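You operate a simulated robot arm through the tools that you are given. There is no shell and no other tool. Be economical: measure what you need, move in short steps, check, and stop when the job is done.

Carry out the task below with a simulated robot arm. There is one attempt and no reset: what you move stays moved.

## Task
Pull the ring pin, set the hub's end play to 0.05 mm and pin the slotted nut again.
Fine: stand the pin in its holder first; the orange lever shows the play, a slot is 0.05 mm; check again before the pin goes in.

The check looks at the end state, three seconds after you hand in, the way a careful person would. Anything else that was tipped, shoved, dropped, spilled or broken makes it a failure.

## Robot
A 6-joint arm with a two-finger parallel gripper, fixed in place. Base frame: the origin is at the foot of the arm, x ahead of it, y to its left, z up. Lengths are in m, angles in rad, forces in N, time in s.
Its first joint turns from -2.897 to 2.897 rad. Payload 4.1 kg.
Tool frame: the origin (TCP) lies between the finger pads and is the grasp point; the fingertips stand 0.023 m ahead of it; z points along the fingers, y is the line along which they close. Largest opening 0.094 m; finger width 0.038, thickness 0.01; the body of the gripper, 0.054 by 0.096 m, starts 0.039 m behind the TCP.
Orientation is told as [roll, pitch, yaw] about the base's x, y, z axes, in that order, counted from this pose: with the fingers straight down and closing along the base's y, the tool's x points along the base's -x, its y along +y and its z along -z.

## Interface
- The arm moves only by the tool jog_arm. Its argument "rows" is a list of rows, each an object of numbers (a shift or turn left out is 0, a gripper value left out holds the last): "rx", "ry", "rz": the turn, a rotation vector about the base's x, y, z in units of 4 degrees (1.0 is 4 degrees); "x", "y", "z": the shift along the base's x, y, z in units of 25 mm (1.0 is 25 mm); "grip": the closure in counts, from 0 (fully open) to 255 (shut). In form: [{"rx": .., "ry": .., "rz": .., "x": .., "y": .., "z": .., "grip": ..}, ...]. A call has 1 to 8 rows; each row shifts and turns the commanded pose from where the row before left it. A call with a number of a shift or a turn outside -1 to 1 is refused whole. Each row takes 0.2 s and may step no farther than 0.05 m and 0.15 rad from the row before; otherwise, or with a gripper value out of range, the whole call is refused. A pose out of reach is approached as far as the arm can. The call stops where the force on the tool passes 60 N (or 10 N more than at its start, if that is more) or the arm is blocked; 0.2 s more then pass. The fingers move at their own pace (about 0.045 m/s each) and stop on an object; they squeeze with about 28 N. The grip force told is the motor's: it shows also when the fingers shut on nothing. Time passes only in rows, and 0.2 s behind the last, so rows that do not move let the fingers close. It gives the time, the measured TCP pose, the force on the tool (base axes), the opening and the grip force at its end, in the units of the frame above (readings bear some noise), and new pictures: "views" is both (left out), scene, wrist or none.
- Cameras (640 x 400 px; columns grow to the right, rows downward): "scene" is fixed at [0.3986, -0.4983, 1.5094]; the picture's right is [0.99, 0.11, 0.00], its down [0.05, -0.44, -0.90] and it looks along [-0.09, 0.89, -0.44] (base axes); focal length 370 px, centre (320, 200). "wrist" rides on the gripper at [0.086, 0.016, -0.074] in the tool frame; the picture's right is [-0.18, 0.98, 0.00], its down [-0.58, -0.11, -0.81] and it looks along [-0.79, -0.15, 0.59] (tool axes); focal length 243 px, centre (320, 200). There is no depth. A picture from a camera that has moved, and an enlarged one, comes with that camera's place and axes in the base frame and with its lens.
- slide_trunk(by): slides the trunk up (or, below 0, down) by that many m; the arm rides with it, the base frame stays. It gives what a move gives, with no picture.
- close_up(camera, box): a new picture of the part [left, top, right, bottom] of that camera's present view, enlarged. The clock stands still meanwhile.
- close_job(): hands the job in; it is judged then, once.

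Go step by step. Nothing tells you positions but the pictures and the camera data: compare them with the known pose of the tool, close in by small moves and look again before you grip or let go. The budget is 120 turns and 200 pictures, counting those below and the enlarged ones. Unless the task says otherwise, let go and move clear before handing in, and close with one line.

The tools are called after "Call:" as name(argument=value, ...) on one line, values as JSON. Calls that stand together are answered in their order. jog_arm: Moves the arm, as the interface text tells. Its arguments: {"type":"object","properties":{"rows":{"type":"array"},"views":{"type":"string","enum":["both","scene","wrist","none"]}},"required":["rows"]} The other tools are called the same way: slide_trunk (by) slides the trunk up or down; close_up (camera, box) takes an enlarged picture of a part of a camera's view; close_job () hands the job in.

At the start:

```text
time_s: 0.0
eef_pos: [0.2511, 0.3716, 1.2397]
ee_rot: [0.001, 0.0, 0.001]
ft_force: [-0.2, 0.3, 0.7]
grip_width: 0.0941
grip_force: 0.1
trunk travel left (down, up): [-0.525, 0.065]
```

scene: 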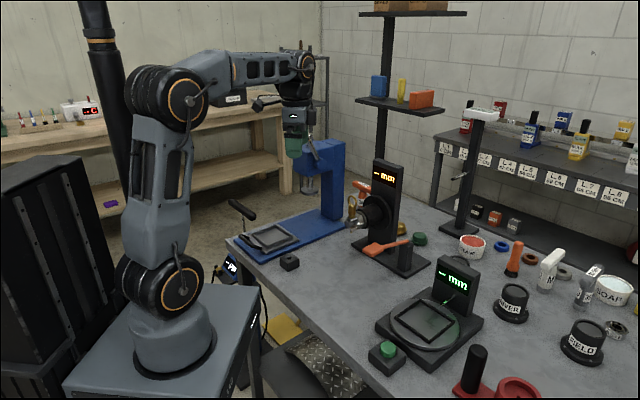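
wrist: 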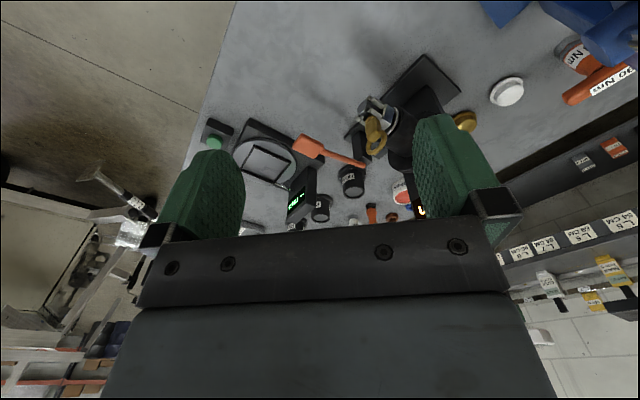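

I see a bench with a hub stand (black post with orange "mm" display) at about the picture's middle, with an orange lever at its side. I take closer looks first.

Call:
close_up(camera="scene", box=[320, 140, 450, 290])

Call:
close_up(camera="wrist", box=[280, 60, 440, 240])

Call:
close_up(camera="scene", box=[360, 200, 640, 400])

```text
2.67 times, centred on (385, 215) of scene
camera zoom: at [0.3986, -0.4983, 1.5094], right [0.99, 0.11, 0.0], down [0.05, -0.44, -0.9], along [-0.09, 0.89, -0.44], focal length 985 px, centre (147, 160)
```

zoom: 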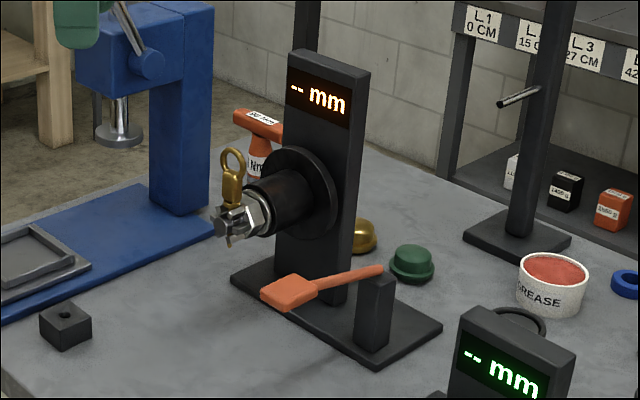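

```text
2.22 times, centred on (360, 150) of wrist
camera zoom: at [0.1665, 0.3868, 1.3139], right [0.18, 0.98, 0.0], down [0.58, -0.11, 0.81], along [0.79, -0.15, -0.59], focal length 539 px, centre (231, 311)
```

zoom: 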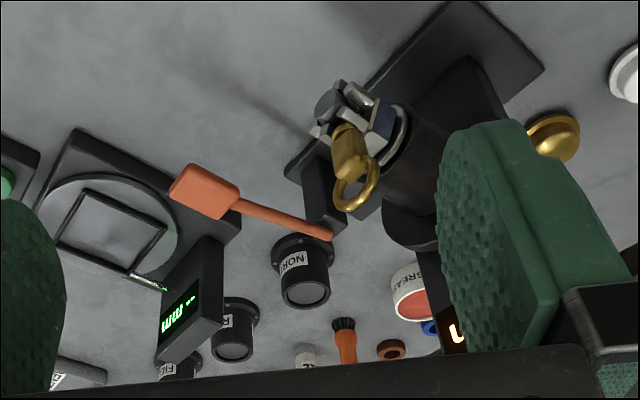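

```text
2.00 times, centred on (500, 300) of scene
camera zoom: at [0.3986, -0.4983, 1.5094], right [0.99, 0.11, 0.0], down [0.05, -0.44, -0.9], along [-0.09, 0.89, -0.44], focal length 739 px, centre (-40, 0)
```

zoom: 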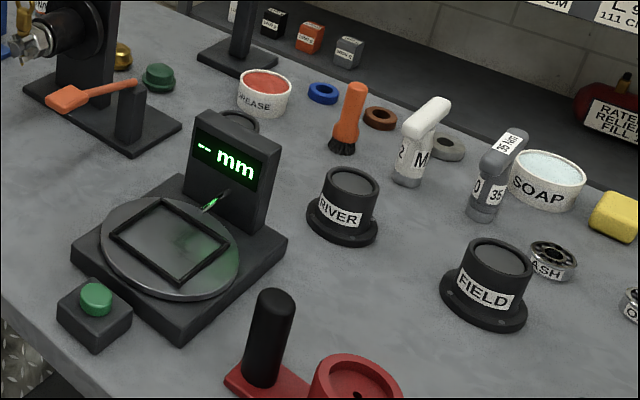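

The pictures place the pin's ring near (0.395, 0.421, 1.058). It stands vertically in a nut whose axis points at the robot base along an azimuth of about 47°, and the bench top triangulates to about z 0.84. I move above it and yaw the gripper to match the spindle.

Call:
jog_arm(rows=[{"rz": 1, "x": 0.5, "y": 0.2}, {"rz": 1, "x": 0.5, "y": 0.2}, {"rz": 1, "x": 0.5, "y": 0.2}, {"rz": 1, "x": 0.5, "y": 0.2}, {"rz": 1, "x": 0.3, "y": 0.1}, {"rz": 1}, {"rz": 1}, {"rz": 1}], views="none")

Call:
jog_arm(rows=[{"rz": 1}, {"rz": 1}, {"rz": 1}, {"rz": 0.75}])

```text
time_s: 1.8
eef_pos: [0.309, 0.393, 1.2399]
ee_rot: [-0.001, 0.0, 0.56]
ft_force: [0.8, 0.5, 0.4]
grip_width: 0.094
grip_force: 0.0
trunk travel left (down, up): [-0.525, 0.065]
```

```text
time_s: 2.8
eef_pos: [0.3083, 0.3938, 1.2395]
ee_rot: [0.0, -0.001, 0.821]
ft_force: [-0.1, -0.2, 0.5]
grip_width: 0.0943
grip_force: 0.0
trunk travel left (down, up): [-0.525, 0.065]
camera wrist: at [0.2397, 0.3403, 1.3139], right [-0.59, 0.8, 0.0], down [0.48, 0.35, 0.81], along [0.65, 0.48, -0.59], focal length 243 px, centre (320, 200)
```

scene: 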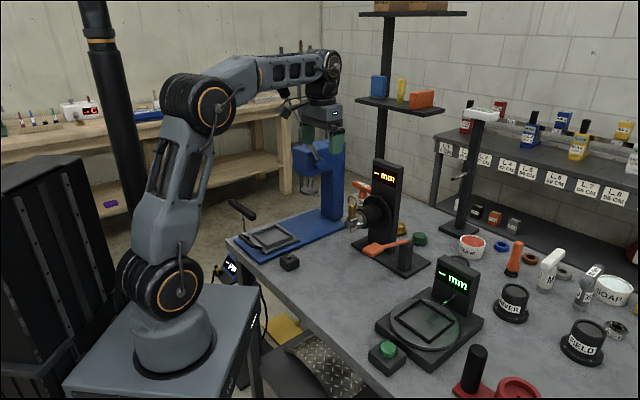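
wrist: 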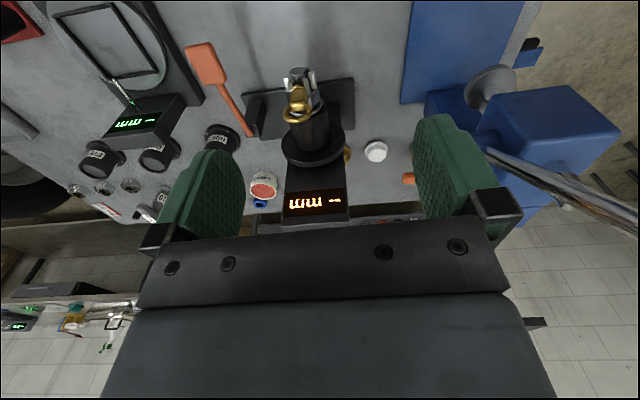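

Call:
close_up(camera="wrist", box=[180, 20, 400, 220])

Call:
close_up(camera="scene", box=[330, 180, 410, 260])

```text
2.00 times, centred on (290, 120) of wrist
camera zoom: at [0.2397, 0.3403, 1.3139], right [-0.59, 0.8, 0.0], down [0.48, 0.35, 0.81], along [0.65, 0.48, -0.59], focal length 485 px, centre (380, 360)
```

zoom: 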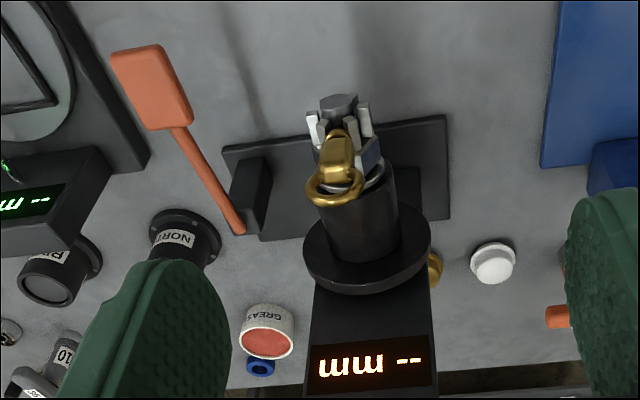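

```text
5.00 times, centred on (370, 220) of scene
camera zoom: at [0.3986, -0.4983, 1.5094], right [0.99, 0.11, 0.0], down [0.05, -0.44, -0.9], along [-0.09, 0.89, -0.44], focal length 1847 px, centre (70, 100)
```

zoom: 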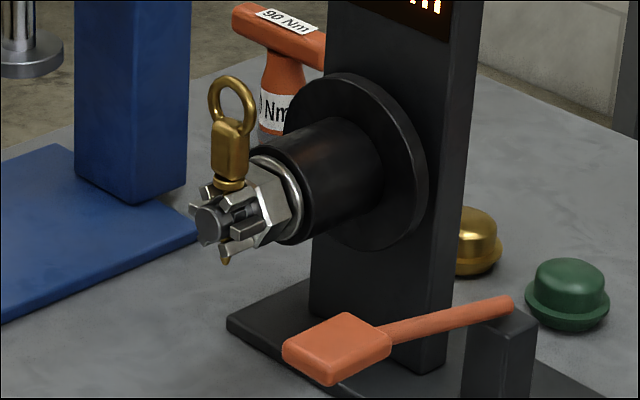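

Pin now at about (0.3955, 0.4225), head spanning z 1.007–1.045, ring up to 1.073, axis azimuth ≈ 44.7°. I go above it and look again.

Call:
jog_arm(rows=[{"rz": -0.55, "x": 0.9, "y": 0.3}, {"x": 0.9, "y": 0.3}, {"x": 0.9, "y": 0.3}, {"x": 0.79, "y": 0.25, "z": -0.58}, {"z": -1}, {"z": -1}, {"z": -1}, {"z": -0.8}])

```text
time_s: 4.6
eef_pos: [0.3992, 0.4203, 1.128]
ee_rot: [0.0, 0.001, 0.782]
ft_force: [0.5, 0.2, 0.6]
grip_width: 0.0939
grip_force: 0.1
trunk travel left (down, up): [-0.525, 0.065]
camera wrist: at [0.3278, 0.3716, 1.2022], right [-0.56, 0.83, 0.0], down [0.49, 0.33, 0.81], along [0.67, 0.45, -0.59], focal length 243 px, centre (320, 200)
```

scene: 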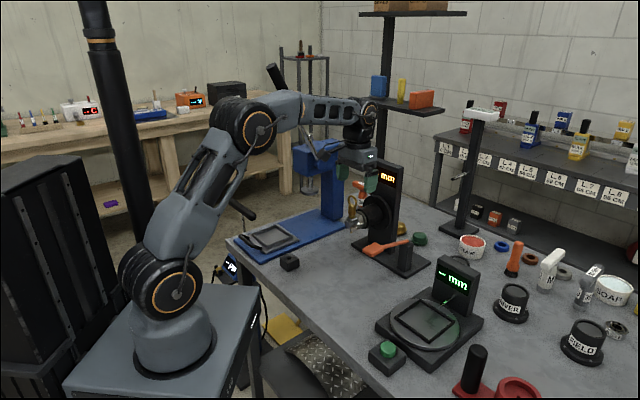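
wrist: 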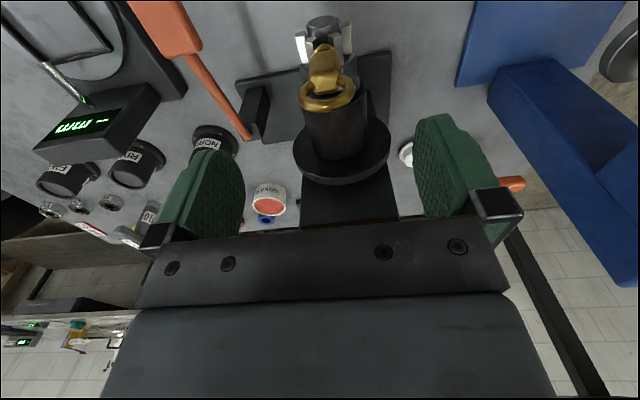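

The gripper is above the pin. I check that it settles, then lower in small steps.

Call:
jog_arm(rows=[{"x": -0.1, "y": 0.08}, {"z": -0.8}, {"z": -0.8}, {}])

Call:
close_up(camera="scene", box=[330, 160, 410, 240])

```text
time_s: 5.6
eef_pos: [0.3965, 0.4241, 1.0902]
ee_rot: [-0.001, 0.001, 0.782]
ft_force: [-0.1, -0.2, 0.5]
grip_width: 0.0938
grip_force: 0.0
trunk travel left (down, up): [-0.525, 0.065]
camera wrist: at [0.3236, 0.3745, 1.164], right [-0.56, 0.83, 0.0], down [0.49, 0.33, 0.81], along [0.67, 0.45, -0.59], focal length 243 px, centre (320, 200)
```

scene: 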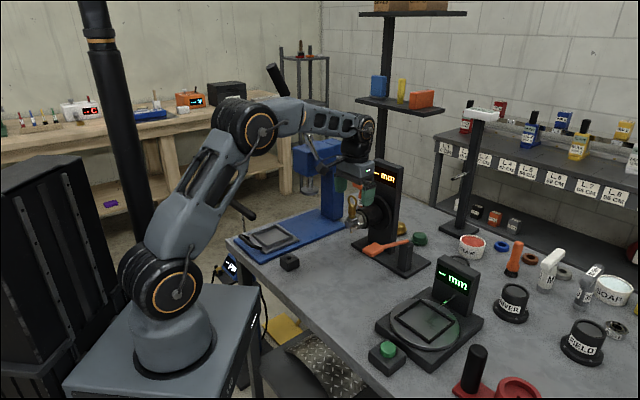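
wrist: 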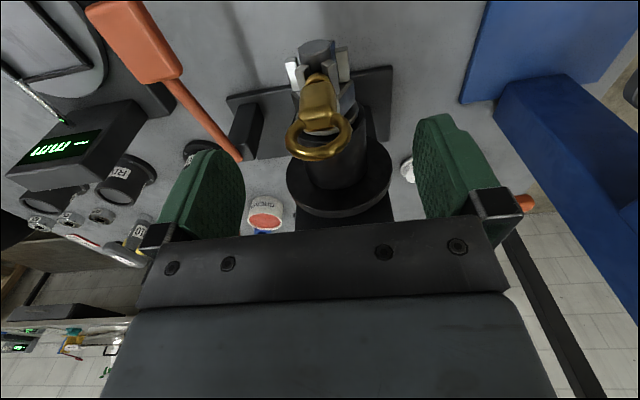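

```text
5.00 times, centred on (370, 200) of scene
camera zoom: at [0.3986, -0.4983, 1.5094], right [0.99, 0.11, 0.0], down [0.05, -0.44, -0.9], along [-0.09, 0.89, -0.44], focal length 1847 px, centre (70, 200)
```

zoom: 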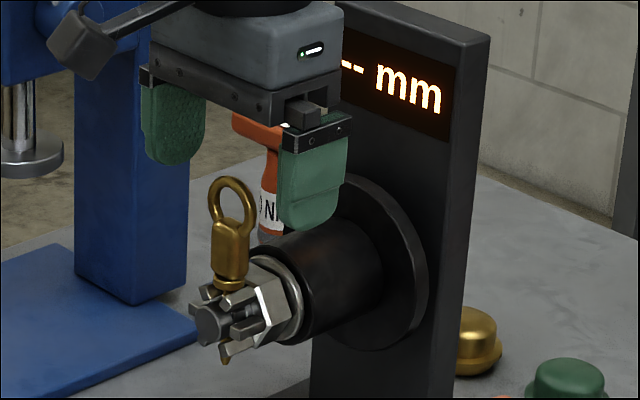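

Wrist view shows the ring and head right under the TCP. I lower to about z 1.038 and close.

Call:
jog_arm(rows=[{"x": -0.06, "y": -0.08, "z": -0.7}, {"z": -0.7}, {"z": -0.7}, {}])

Call:
close_up(camera="scene", box=[330, 160, 410, 240])

```text
time_s: 6.6
eef_pos: [0.3925, 0.4212, 1.037]
ee_rot: [0.001, 0.0, 0.781]
ft_force: [-0.7, -0.3, 0.2]
grip_width: 0.0938
grip_force: 0.1
trunk travel left (down, up): [-0.525, 0.065]
camera wrist: at [0.3209, 0.3717, 1.112], right [-0.56, 0.83, 0.0], down [0.49, 0.33, 0.81], along [0.67, 0.45, -0.59], focal length 243 px, centre (320, 200)
```

scene: 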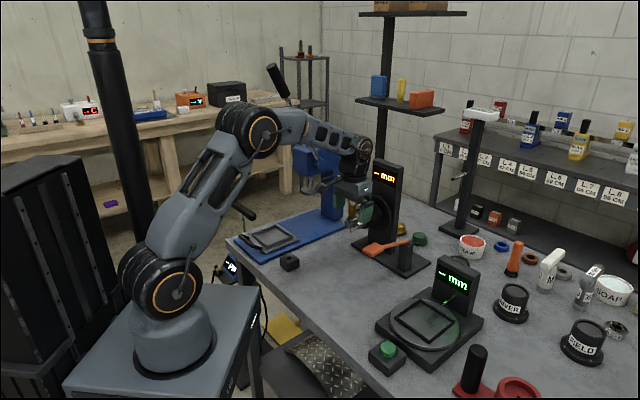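
wrist: 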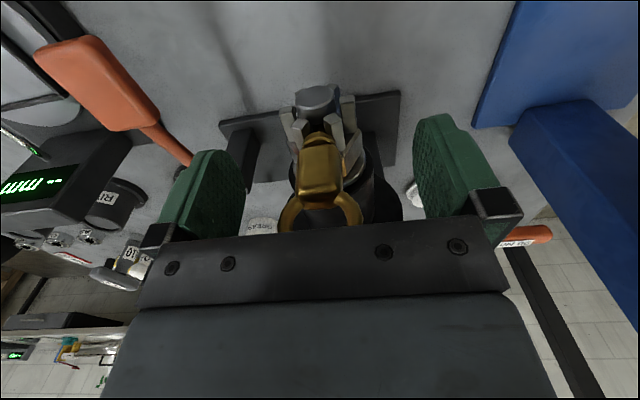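

```text
5.00 times, centred on (370, 200) of scene
camera zoom: at [0.3986, -0.4983, 1.5094], right [0.99, 0.11, 0.0], down [0.05, -0.44, -0.9], along [-0.09, 0.89, -0.44], focal length 1847 px, centre (70, 200)
```

zoom: 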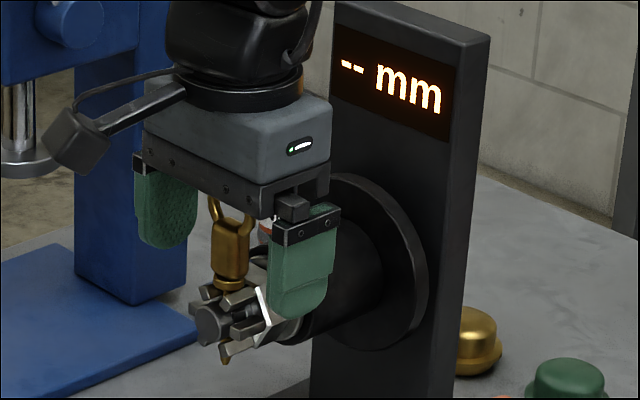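

Head sits between the fingers, centred. Closing.

Call:
jog_arm(rows=[{"grip": 120}, {"grip": 180}, {"grip": 255}, {}, {}, {}], views="wrist")

Call:
close_up(camera="scene", box=[330, 160, 410, 240])

```text
time_s: 8.0
eef_pos: [0.393, 0.4213, 1.0383]
ee_rot: [-0.001, 0.0, 0.781]
ft_force: [-0.1, -0.5, 0.1]
grip_width: 0.0212
grip_force: 28.1
trunk travel left (down, up): [-0.525, 0.065]
camera wrist: at [0.321, 0.3717, 1.1122], right [-0.56, 0.83, 0.0], down [0.49, 0.33, 0.81], along [0.67, 0.45, -0.59], focal length 243 px, centre (320, 200)
```

wrist: 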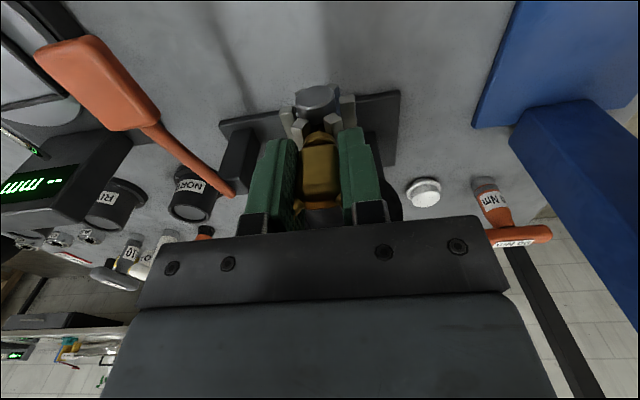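

```text
5.00 times, centred on (370, 200) of scene
camera zoom: at [0.3986, -0.4983, 1.5094], right [0.99, 0.11, 0.0], down [0.05, -0.44, -0.9], along [-0.09, 0.89, -0.44], focal length 1847 px, centre (70, 200)
```

zoom: 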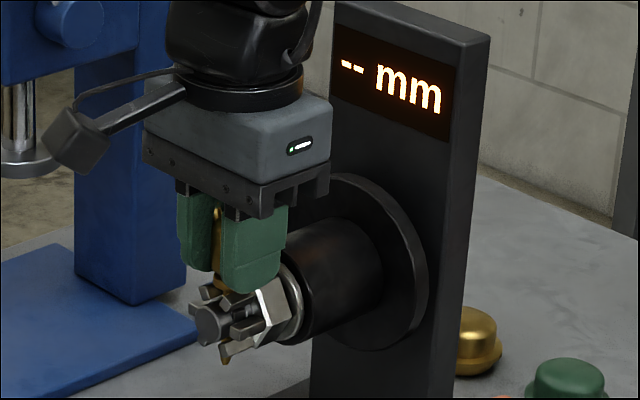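

Gripped (21 mm) with almost no side force; the inserted pose is TCP (0.393, 0.4213, 1.038). I pull straight up.

Call:
jog_arm(rows=[{"z": 0.4}, {"z": 0.4}, {"z": 0.6}, {"z": 0.8}, {"z": 0.9}, {"z": 0.9}, {}])

Call:
close_up(camera="scene", box=[330, 140, 410, 240])

```text
time_s: 9.6
eef_pos: [0.3906, 0.4217, 1.1399]
ee_rot: [-0.001, 0.001, 0.783]
ft_force: [-0.2, 0.1, -0.3]
grip_width: 0.0208
grip_force: 28.4
trunk travel left (down, up): [-0.525, 0.065]
camera wrist: at [0.3196, 0.3718, 1.2137], right [-0.56, 0.83, 0.0], down [0.49, 0.33, 0.81], along [0.67, 0.45, -0.59], focal length 243 px, centre (320, 200)
```

scene: 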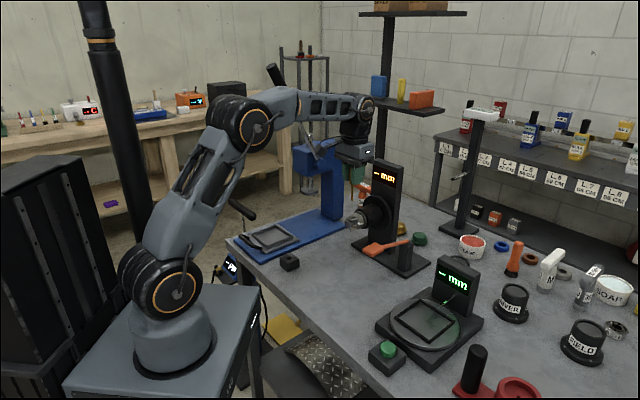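
wrist: 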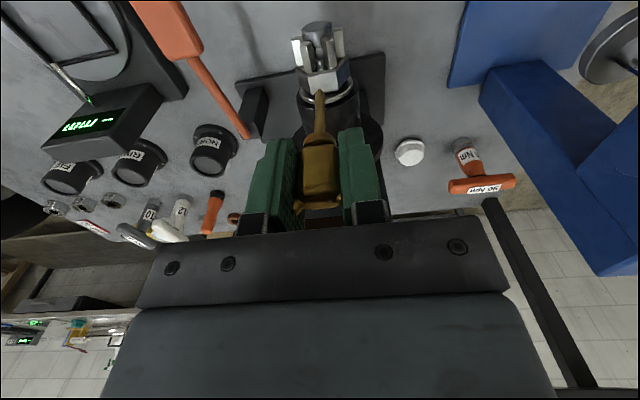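

```text
4.00 times, centred on (370, 190) of scene
camera zoom: at [0.3986, -0.4983, 1.5094], right [0.99, 0.11, 0.0], down [0.05, -0.44, -0.9], along [-0.09, 0.89, -0.44], focal length 1478 px, centre (120, 240)
```

zoom: 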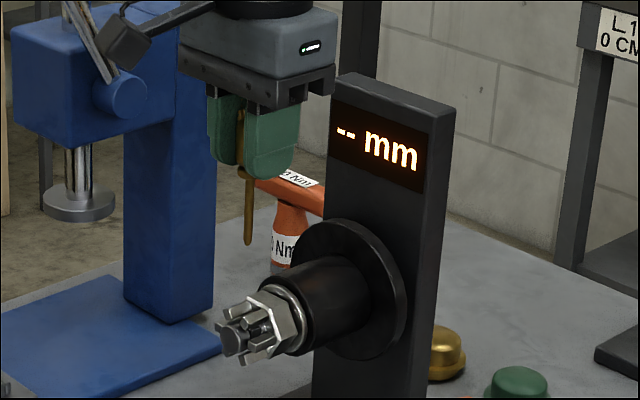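

Pin is out cleanly. Next I carry it toward the holder block, estimated near (0.22, 0.39), and look at it with the wrist camera.

Call:
jog_arm(rows=[{"x": -1, "y": -0.2}, {"x": -1, "y": -0.25}, {"x": -1, "y": -0.3}, {"x": -1, "y": -0.3}, {"x": -1, "y": -0.3}, {"x": -1, "y": -0.3}, {"x": -1, "y": -0.3}, {"x": -0.6}])

Call:
close_up(camera="scene", box=[240, 180, 340, 280])

```text
time_s: 11.4
eef_pos: [0.2016, 0.3739, 1.14]
ee_rot: [0.0, 0.0, 0.782]
ft_force: [0.5, -0.1, 0.1]
grip_width: 0.0211
grip_force: 27.7
trunk travel left (down, up): [-0.525, 0.065]
camera wrist: at [0.1296, 0.3232, 1.2137], right [-0.56, 0.83, 0.0], down [0.49, 0.33, 0.81], along [0.67, 0.45, -0.59], focal length 243 px, centre (320, 200)
```

scene: 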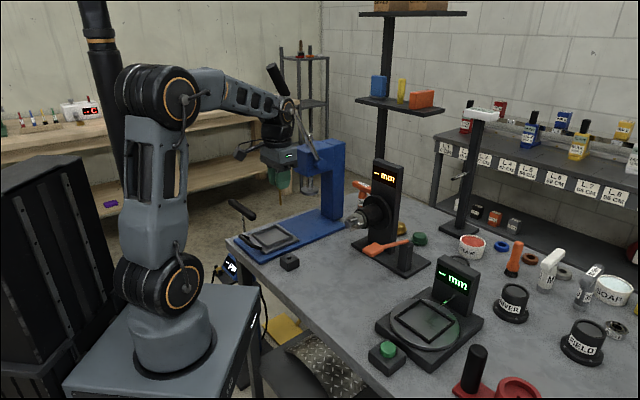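
wrist: 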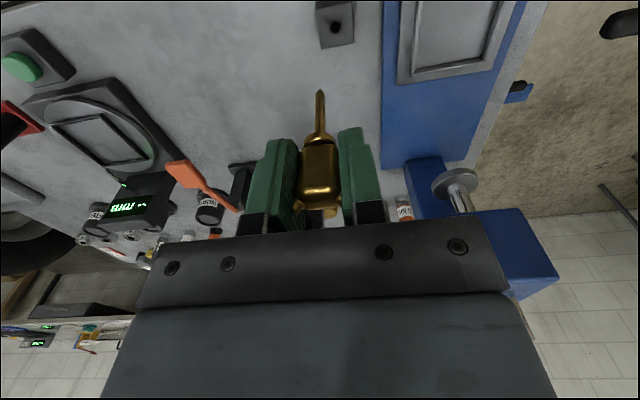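

```text
4.00 times, centred on (290, 230) of scene
camera zoom: at [0.3986, -0.4983, 1.5094], right [0.99, 0.11, 0.0], down [0.05, -0.44, -0.9], along [-0.09, 0.89, -0.44], focal length 1478 px, centre (440, 80)
```

zoom: 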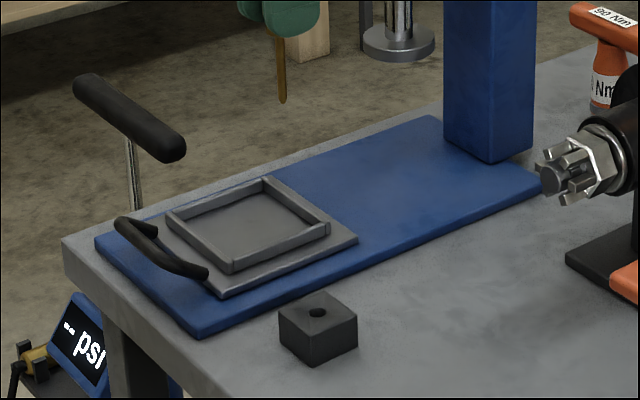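

The holder hole triangulates to (0.216, 0.404, 0.86) and the pin tip to (0.204, 0.373, 1.057). I move the tip over the hole and come down partway.

Call:
jog_arm(rows=[{"x": 0.24, "y": 0.62}, {"x": 0.24, "y": 0.62}, {"z": -1}, {"z": -1}, {"z": -1}, {"z": -1}, {"z": -1}, {}])

Call:
close_up(camera="scene", box=[255, 210, 335, 290])

Call:
close_up(camera="wrist", box=[270, 20, 370, 120])

```text
time_s: 13.2
eef_pos: [0.2131, 0.4035, 1.0108]
ee_rot: [0.001, 0.001, 0.782]
ft_force: [0.0, 0.1, -0.9]
grip_width: 0.0212
grip_force: 27.7
trunk travel left (down, up): [-0.525, 0.065]
camera wrist: at [0.1429, 0.3542, 1.0857], right [-0.56, 0.83, 0.0], down [0.49, 0.33, 0.81], along [0.67, 0.45, -0.59], focal length 243 px, centre (320, 200)
```

scene: 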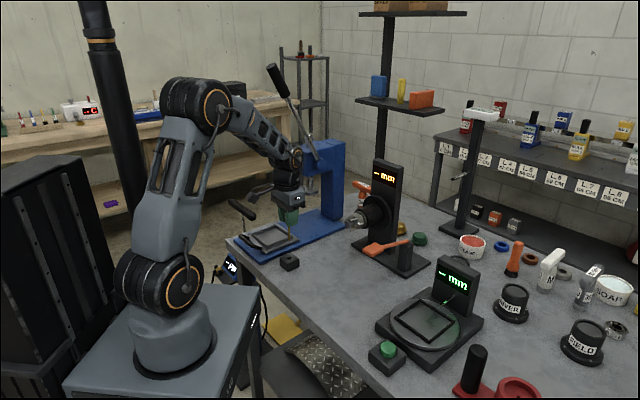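
wrist: 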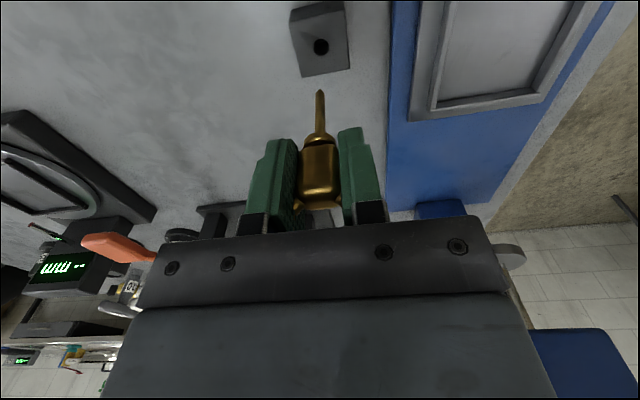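

```text
5.00 times, centred on (295, 250) of scene
camera zoom: at [0.3986, -0.4983, 1.5094], right [0.99, 0.11, 0.0], down [0.05, -0.44, -0.9], along [-0.09, 0.89, -0.44], focal length 1847 px, centre (445, -50)
```

zoom: 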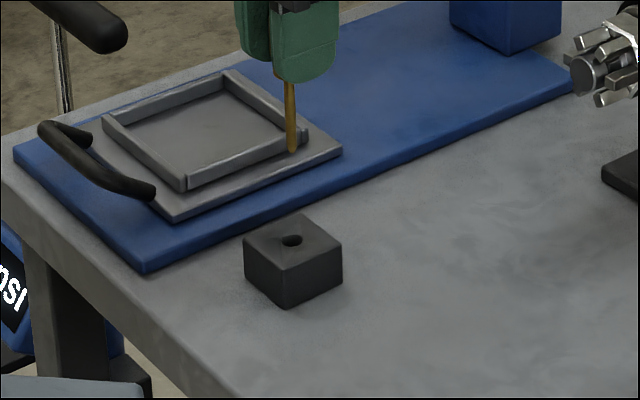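

```text
4.00 times, centred on (320, 70) of wrist
camera zoom: at [0.1429, 0.3542, 1.0857], right [-0.56, 0.83, 0.0], down [0.49, 0.33, 0.81], along [0.67, 0.45, -0.59], focal length 970 px, centre (320, 720)
```

zoom: 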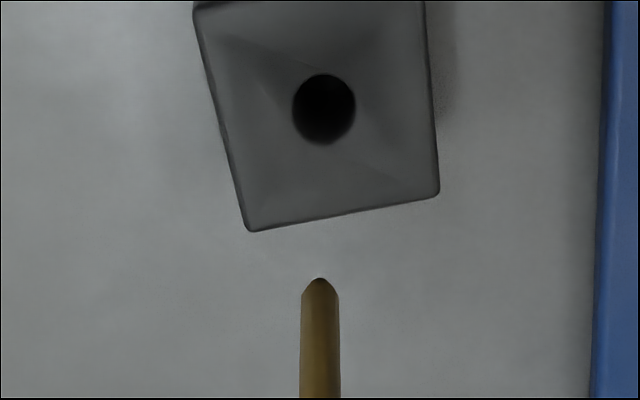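

Tip and hole are within about 1 mm, and the hole is about 12 mm for a 6.5 mm pin. I correct slightly and lower to just above the hole.

Call:
jog_arm(rows=[{"x": -0.04, "y": 0.03, "z": -0.8}, {"z": -0.8}, {"z": -0.6}, {}], views="none")

Call:
close_up(camera="scene", box=[255, 210, 335, 290])

Call:
close_up(camera="wrist", box=[270, 40, 370, 140])

```text
time_s: 14.2
eef_pos: [0.2136, 0.4054, 0.9555]
ee_rot: [0.0, -0.001, 0.78]
ft_force: [0.1, 0.1, -0.1]
grip_width: 0.0212
grip_force: 28.0
trunk travel left (down, up): [-0.525, 0.065]
```

```text
5.00 times, centred on (295, 250) of scene
camera zoom: at [0.3986, -0.4983, 1.5094], right [0.99, 0.11, 0.0], down [0.05, -0.44, -0.9], along [-0.09, 0.89, -0.44], focal length 1847 px, centre (445, -50)
```

zoom: 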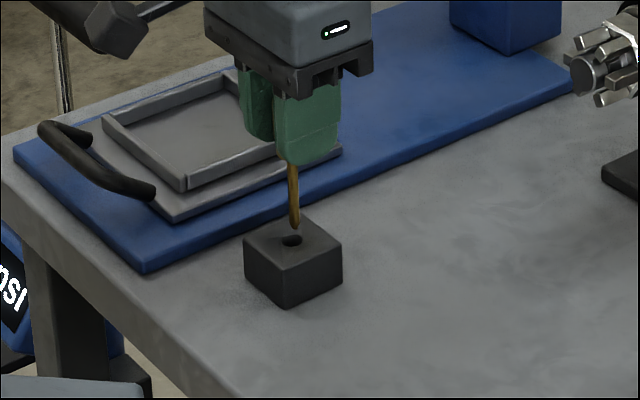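

```text
4.00 times, centred on (320, 90) of wrist
camera zoom: at [0.1423, 0.3556, 1.0311], right [-0.56, 0.83, 0.0], down [0.49, 0.33, 0.81], along [0.67, 0.45, -0.59], focal length 970 px, centre (320, 640)
```

zoom: 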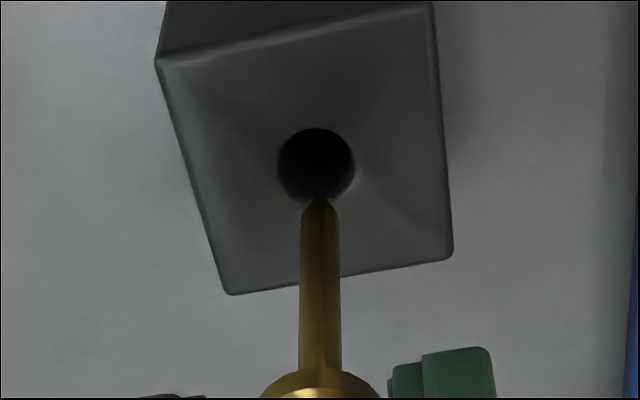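

Tip is about 9 mm above the hole centre. I lower into it slowly.

Call:
jog_arm(rows=[{"x": -0.04, "z": -0.16}, {"z": -0.16}, {"z": -0.16}, {"z": -0.16}, {"z": -0.16}, {"z": -0.16}, {}], views="none")

Call:
close_up(camera="scene", box=[255, 210, 335, 290])

Call:
close_up(camera="wrist", box=[270, 40, 370, 140])

```text
time_s: 15.8
eef_pos: [0.2139, 0.4046, 0.9337]
ee_rot: [-0.001, 0.0, 0.782]
ft_force: [-0.1, 0.2, -0.2]
grip_width: 0.0211
grip_force: 27.7
trunk travel left (down, up): [-0.525, 0.065]
```

```text
5.00 times, centred on (295, 250) of scene
camera zoom: at [0.3986, -0.4983, 1.5094], right [0.99, 0.11, 0.0], down [0.05, -0.44, -0.9], along [-0.09, 0.89, -0.44], focal length 1847 px, centre (445, -50)
```

zoom: 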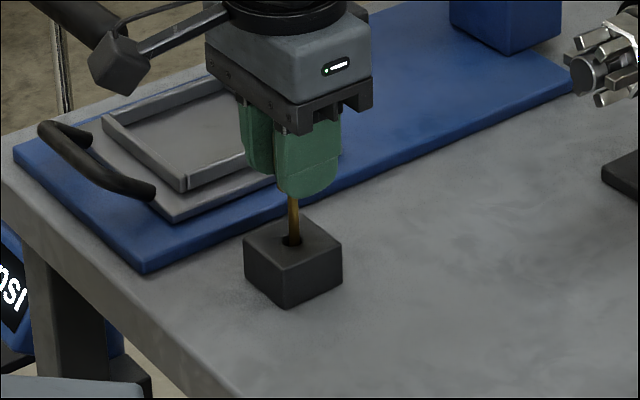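

```text
4.00 times, centred on (320, 90) of wrist
camera zoom: at [0.1418, 0.3558, 1.0081], right [-0.56, 0.83, 0.0], down [0.49, 0.33, 0.81], along [0.67, 0.45, -0.59], focal length 970 px, centre (320, 640)
```

zoom: 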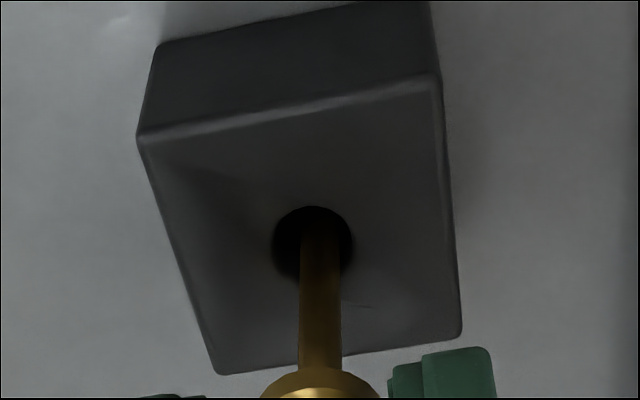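

It is entering the hole. I continue down gently until it touches.

Call:
jog_arm(rows=[{"x": 0.03, "y": -0.03, "z": -0.12}, {"z": -0.12}, {"z": -0.12}, {"z": -0.1}, {}], views="none")

```text
time_s: 17.0
eef_pos: [0.213, 0.4054, 0.9232]
ee_rot: [0.0, -0.002, 0.782]
ft_force: [-2.0, -0.7, 6.1]
grip_width: 0.0212
grip_force: 27.8
trunk travel left (down, up): [-0.525, 0.065]
```

There is a light contact of 6 N, with the tip about 23 mm into the hole. I check before releasing.

Call:
close_up(camera="scene", box=[255, 210, 335, 290])

Call:
close_up(camera="wrist", box=[250, 50, 390, 190])

```text
5.00 times, centred on (295, 250) of scene
camera zoom: at [0.3986, -0.4983, 1.5094], right [0.99, 0.11, 0.0], down [0.05, -0.44, -0.9], along [-0.09, 0.89, -0.44], focal length 1847 px, centre (445, -50)
```

zoom: 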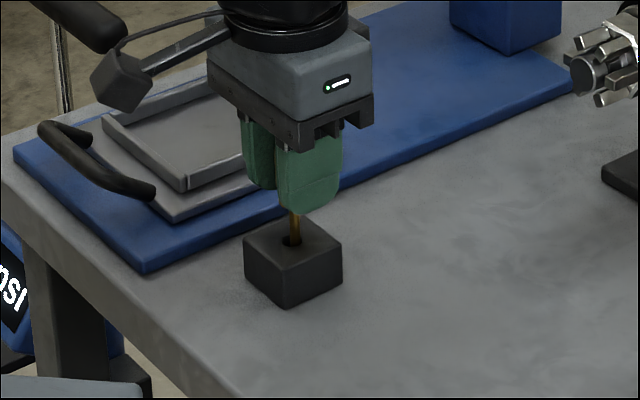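

```text
2.86 times, centred on (320, 120) of wrist
camera zoom: at [0.1424, 0.3552, 0.9975], right [-0.56, 0.83, 0.0], down [0.49, 0.33, 0.81], along [0.67, 0.45, -0.59], focal length 693 px, centre (320, 429)
```

zoom: 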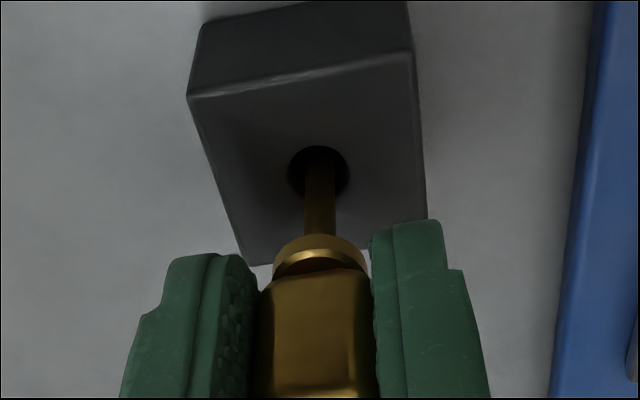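

Contact could be the hole's rim or its floor. I shift about 1.5 mm toward the hole centre and press slightly to find out.

Call:
jog_arm(rows=[{"z": 0.06}, {"x": -0.05, "y": -0.02}, {"z": -0.06}, {"z": -0.08}, {}], views="none")

```text
time_s: 18.2
eef_pos: [0.2135, 0.4044, 0.9212]
ee_rot: [0.003, -0.004, 0.781]
ft_force: [0.2, -1.9, 17.5]
grip_width: 0.0215
grip_force: 27.8
trunk travel left (down, up): [-0.525, 0.065]
```

Force rises stiffly with little side force, so this is the floor. I relieve the press and open just enough to release.

Call:
jog_arm(rows=[{"z": 0.11}, {}, {"grip": 180}, {"grip": 150}, {"grip": 110}, {}])

Call:
close_up(camera="wrist", box=[250, 50, 390, 190])

```text
time_s: 19.6
eef_pos: [0.2129, 0.4053, 0.9221]
ee_rot: [0.001, 0.0, 0.784]
ft_force: [-0.2, -0.1, -0.7]
grip_width: 0.0536
grip_force: 0.1
trunk travel left (down, up): [-0.525, 0.065]
camera wrist: at [0.1408, 0.355, 0.9973], right [-0.56, 0.83, 0.0], down [0.49, 0.33, 0.81], along [0.67, 0.45, -0.59], focal length 243 px, centre (320, 200)
```

scene: 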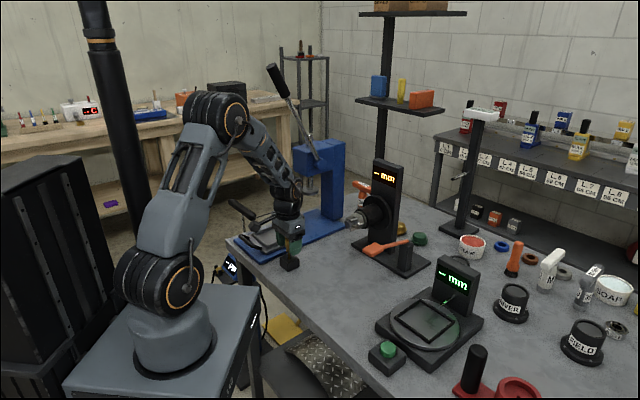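
wrist: 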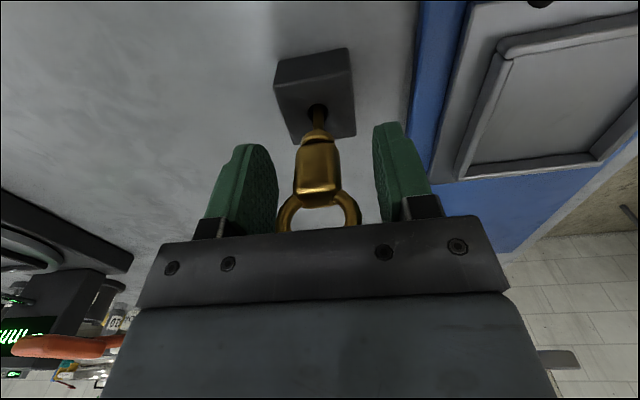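

```text
2.86 times, centred on (320, 120) of wrist
camera zoom: at [0.1408, 0.355, 0.9973], right [-0.56, 0.83, 0.0], down [0.49, 0.33, 0.81], along [0.67, 0.45, -0.59], focal length 693 px, centre (320, 429)
```

zoom: 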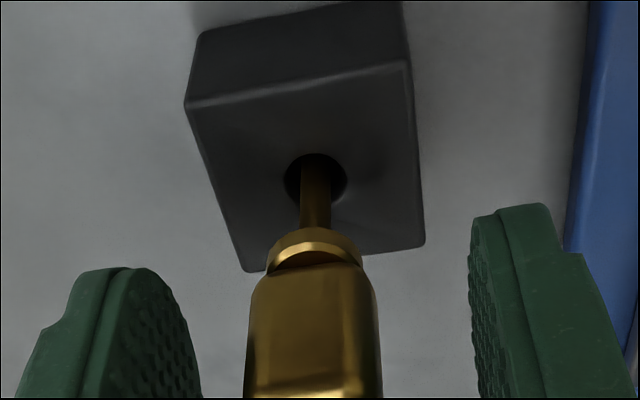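

The pin stands. I open a bit more, rise straight up and check.

Call:
jog_arm(rows=[{"grip": 60}, {"z": 0.5}, {"z": 1}, {"z": 1}, {"z": 1}, {"z": 1}, {"z": 1}, {"z": 1}])

Call:
close_up(camera="scene", box=[255, 210, 335, 290])

```text
time_s: 21.4
eef_pos: [0.212, 0.4027, 1.0861]
ee_rot: [0.0, 0.0, 0.782]
ft_force: [0.2, 0.1, -0.5]
grip_width: 0.072
grip_force: 0.0
trunk travel left (down, up): [-0.525, 0.065]
camera wrist: at [0.1403, 0.3532, 1.161], right [-0.56, 0.83, 0.0], down [0.49, 0.33, 0.81], along [0.67, 0.45, -0.59], focal length 243 px, centre (320, 200)
```

scene: 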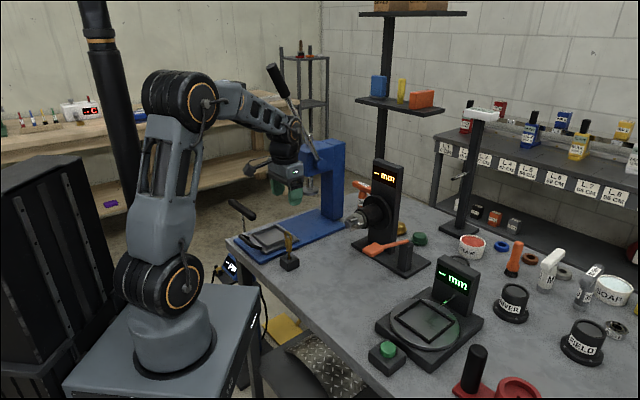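
wrist: 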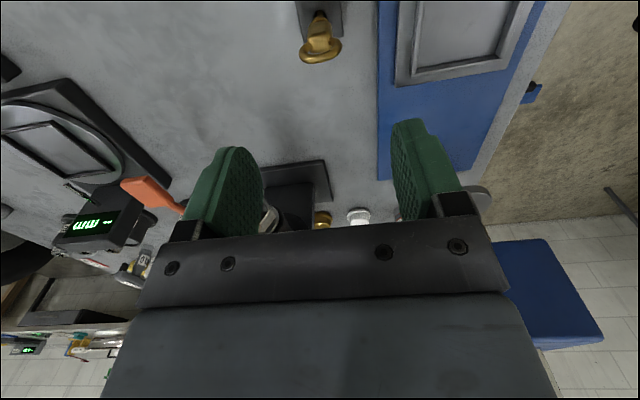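

```text
5.00 times, centred on (295, 250) of scene
camera zoom: at [0.3986, -0.4983, 1.5094], right [0.99, 0.11, 0.0], down [0.05, -0.44, -0.9], along [-0.09, 0.89, -0.44], focal length 1847 px, centre (445, -50)
```

zoom: 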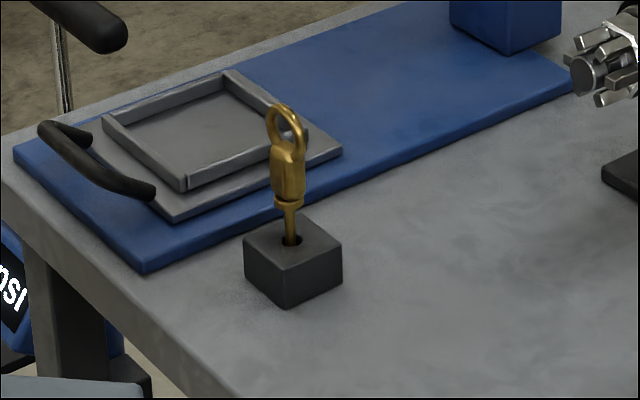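

The pin stands in its holder with a small lean. The lever paddle triangulates to (0.454, 0.309, 0.974) and its pivot to (0.554, 0.41, 0.942), so I expect to press the paddle down. I close the fingers and go above it.

Call:
jog_arm(rows=[{"x": 1, "y": -0.4, "grip": 255}, {"x": 1, "y": -0.4}, {"x": 1, "y": -0.4}, {"x": 1, "y": -0.4}, {"x": 1, "y": -0.4}, {"x": 1, "y": -0.4}, {"x": 1, "y": -0.4}, {"x": 1, "y": -0.4}], views="none")

Call:
jog_arm(rows=[{"x": 1, "y": -0.4}, {"x": 0.7, "y": -0.15}, {"z": -0.9}, {"z": -0.7}, {}])

Call:
close_up(camera="scene", box=[340, 170, 440, 270])

```text
time_s: 23.2
eef_pos: [0.4148, 0.3237, 1.0852]
ee_rot: [0.001, 0.0, 0.783]
ft_force: [0.6, 0.7, -0.1]
grip_width: 0.0
grip_force: 28.5
trunk travel left (down, up): [-0.525, 0.065]
```

```text
time_s: 24.4
eef_pos: [0.4566, 0.3097, 1.0473]
ee_rot: [0.0, 0.001, 0.784]
ft_force: [-0.7, 0.4, -1.1]
grip_width: 0.0
grip_force: 27.8
trunk travel left (down, up): [-0.525, 0.065]
camera wrist: at [0.3845, 0.2604, 1.1202], right [-0.56, 0.83, 0.0], down [0.49, 0.33, 0.81], along [0.67, 0.45, -0.59], focal length 243 px, centre (320, 200)
```

scene: 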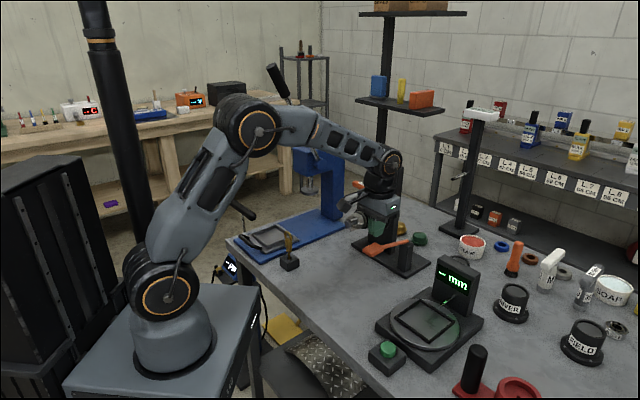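
wrist: 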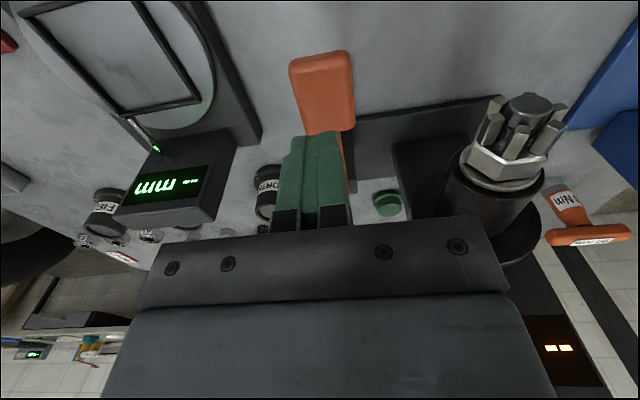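

```text
4.00 times, centred on (390, 220) of scene
camera zoom: at [0.3986, -0.4983, 1.5094], right [0.99, 0.11, 0.0], down [0.05, -0.44, -0.9], along [-0.09, 0.89, -0.44], focal length 1478 px, centre (40, 120)
```

zoom: 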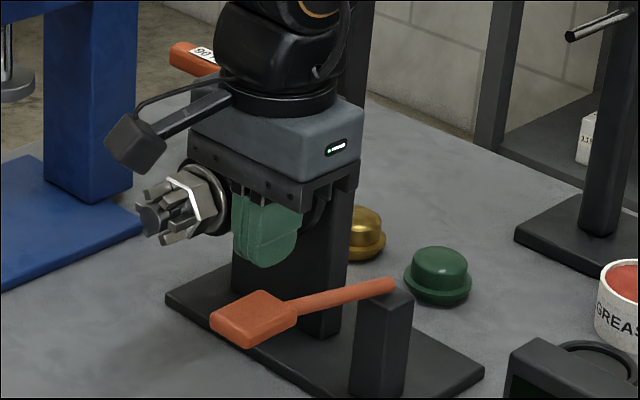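

The hand hides the display in this pose, so I back off toward the robot and tilt the fingers forward by 60°, which leaves the display visible and is also useful for the nut.

Call:
jog_arm(rows=[{"x": -0.48, "y": -0.48, "z": 0.4, "rx": 0.705, "ry": -0.71}, {"x": -0.48, "y": -0.48, "z": 0.4, "rx": 0.705, "ry": -0.71}, {"x": -0.48, "y": -0.48, "z": 0.4, "rx": 0.705, "ry": -0.71}, {"x": -0.48, "y": -0.48, "z": 0.4, "rx": 0.705, "ry": -0.71}, {"x": -0.48, "y": -0.48, "z": 0.4, "rx": 0.705, "ry": -0.71}, {"x": -0.48, "y": -0.48, "z": 0.4, "rx": 0.705, "ry": -0.71}, {"x": -0.48, "y": -0.48, "z": 0.4, "rx": 0.705, "ry": -0.71}, {"x": -0.48, "y": -0.48, "z": 0.4, "rx": 0.705, "ry": -0.71}], views="none")

Call:
jog_arm(rows=[{"rx": 0.705, "ry": -0.71}, {"rx": 0.705, "ry": -0.71}, {"rx": 0.705, "ry": -0.71}, {"rx": 0.705, "ry": -0.71}, {"rx": 0.705, "ry": -0.71}, {"rx": 0.705, "ry": -0.71}, {"rx": 0.705, "ry": -0.71}])

```text
time_s: 26.2
eef_pos: [0.3614, 0.2151, 1.1255]
ee_rot: [-0.001, -0.561, 0.781]
ft_force: [-0.3, -0.7, -0.3]
grip_width: 0.0
grip_force: 28.7
trunk travel left (down, up): [-0.525, 0.065]
```

```text
time_s: 27.8
eef_pos: [0.3574, 0.2163, 1.1244]
ee_rot: [0.02, -0.956, 0.783]
ft_force: [-0.8, 0.0, 0.0]
grip_width: 0.0
grip_force: 27.4
out of reach, approached as far as the arm can: row 6
trunk travel left (down, up): [-0.525, 0.065]
camera wrist: at [0.2697, 0.1479, 1.0973], right [-0.63, 0.76, 0.16], down [-0.14, -0.31, 0.94], along [0.76, 0.57, 0.3], focal length 243 px, centre (320, 200)
```

scene: 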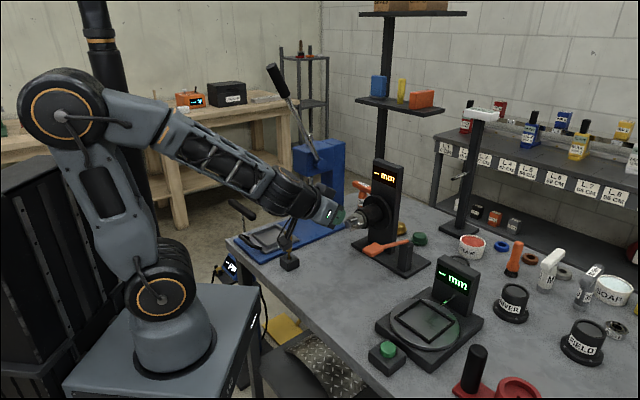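
wrist: 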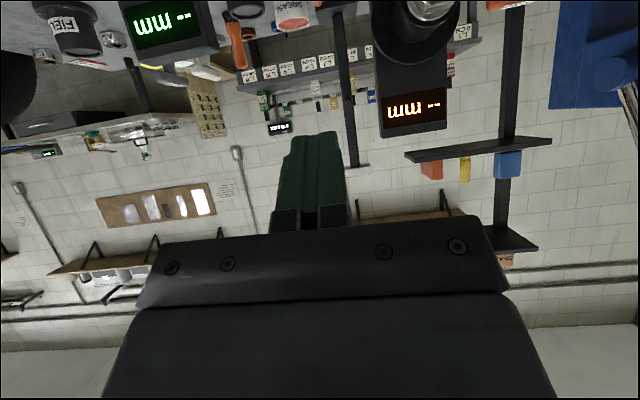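

At 56° of tilt the display is visible in both cameras. I keep this tilt and bring the fingertips over the paddle.

Call:
jog_arm(rows=[{"x": 0.6, "y": 0.58, "z": -0.3}, {"x": 0.6, "y": 0.58, "z": -0.5}, {"x": 0.6, "y": 0.58, "z": -0.5}, {"x": 0.6, "y": 0.58, "z": -0.5}, {"x": 0.6, "y": 0.58, "z": -0.5}, {"x": 0.6, "y": 0.58, "z": -0.5}, {}])

Call:
close_up(camera="scene", box=[340, 150, 460, 270])

```text
time_s: 29.4
eef_pos: [0.449, 0.3014, 1.0583]
ee_rot: [0.014, -0.986, 0.783]
ft_force: [-0.7, 0.2, 0.9]
grip_width: 0.0
grip_force: 28.4
trunk travel left (down, up): [-0.525, 0.065]
camera wrist: at [0.3622, 0.2344, 1.0272], right [-0.63, 0.76, 0.16], down [-0.16, -0.33, 0.93], along [0.76, 0.56, 0.33], focal length 243 px, centre (320, 200)
```

scene: 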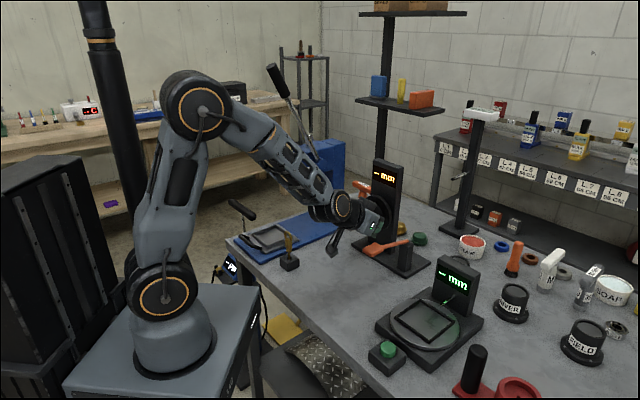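
wrist: 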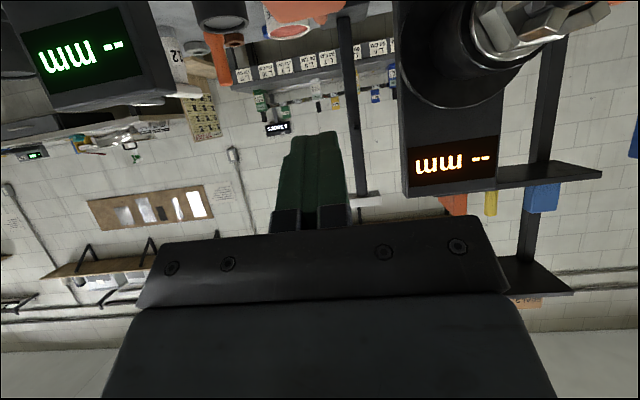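

```text
3.33 times, centred on (400, 210) of scene
camera zoom: at [0.3986, -0.4983, 1.5094], right [0.99, 0.11, 0.0], down [0.05, -0.44, -0.9], along [-0.09, 0.89, -0.44], focal length 1232 px, centre (53, 167)
```

zoom: 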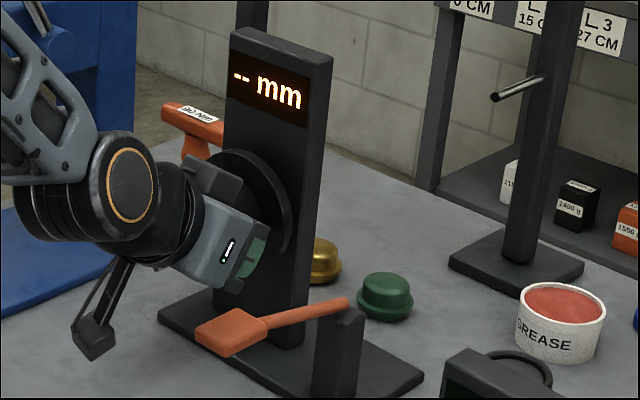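

Fingertips are above the paddle and the display is in view. I lower until the lever moves.

Call:
jog_arm(rows=[{"x": -0.1, "z": -0.5}, {"z": -0.5}, {"z": -0.4}, {"z": -0.2}, {"z": -0.2}, {}], views="none")

Call:
close_up(camera="scene", box=[340, 150, 460, 270])

```text
time_s: 30.8
eef_pos: [0.4465, 0.3005, 1.0097]
ee_rot: [0.014, -0.986, 0.784]
ft_force: [0.2, -0.6, 3.5]
grip_width: 0.0001
grip_force: 28.3
trunk travel left (down, up): [-0.525, 0.065]
```

```text
3.33 times, centred on (400, 210) of scene
camera zoom: at [0.3986, -0.4983, 1.5094], right [0.99, 0.11, 0.0], down [0.05, -0.44, -0.9], along [-0.09, 0.89, -0.44], focal length 1232 px, centre (53, 167)
```

zoom: 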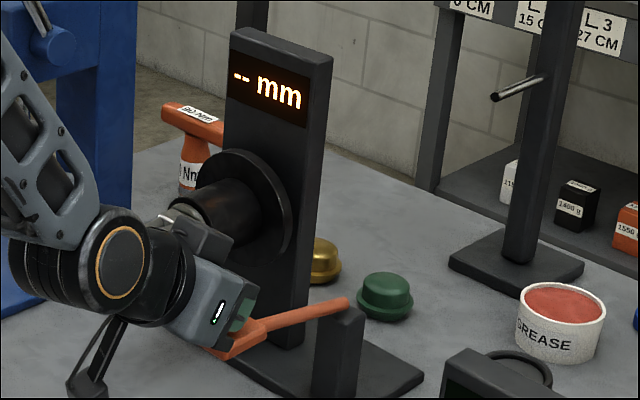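

Contact made (3.5 N). I press further in small steps.

Call:
jog_arm(rows=[{"z": -0.2}, {"z": -0.2}, {"z": -0.2}, {}], views="none")

Call:
close_up(camera="scene", box=[340, 150, 460, 270])

```text
time_s: 31.8
eef_pos: [0.4471, 0.3017, 0.9945]
ee_rot: [0.014, -0.988, 0.784]
ft_force: [-2.0, -1.1, 3.2]
grip_width: 0.0
grip_force: 28.6
trunk travel left (down, up): [-0.525, 0.065]
```

```text
3.33 times, centred on (400, 210) of scene
camera zoom: at [0.3986, -0.4983, 1.5094], right [0.99, 0.11, 0.0], down [0.05, -0.44, -0.9], along [-0.09, 0.89, -0.44], focal length 1232 px, centre (53, 167)
```

zoom: 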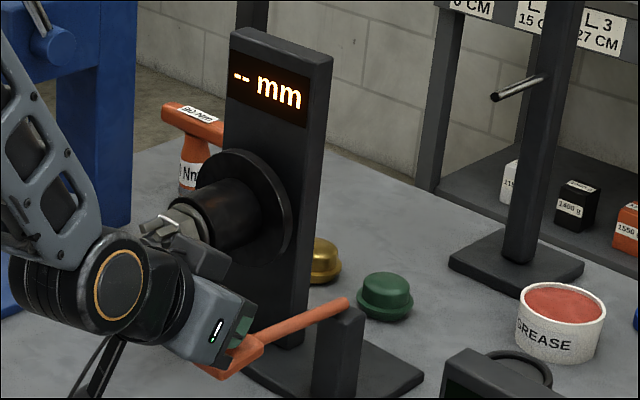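

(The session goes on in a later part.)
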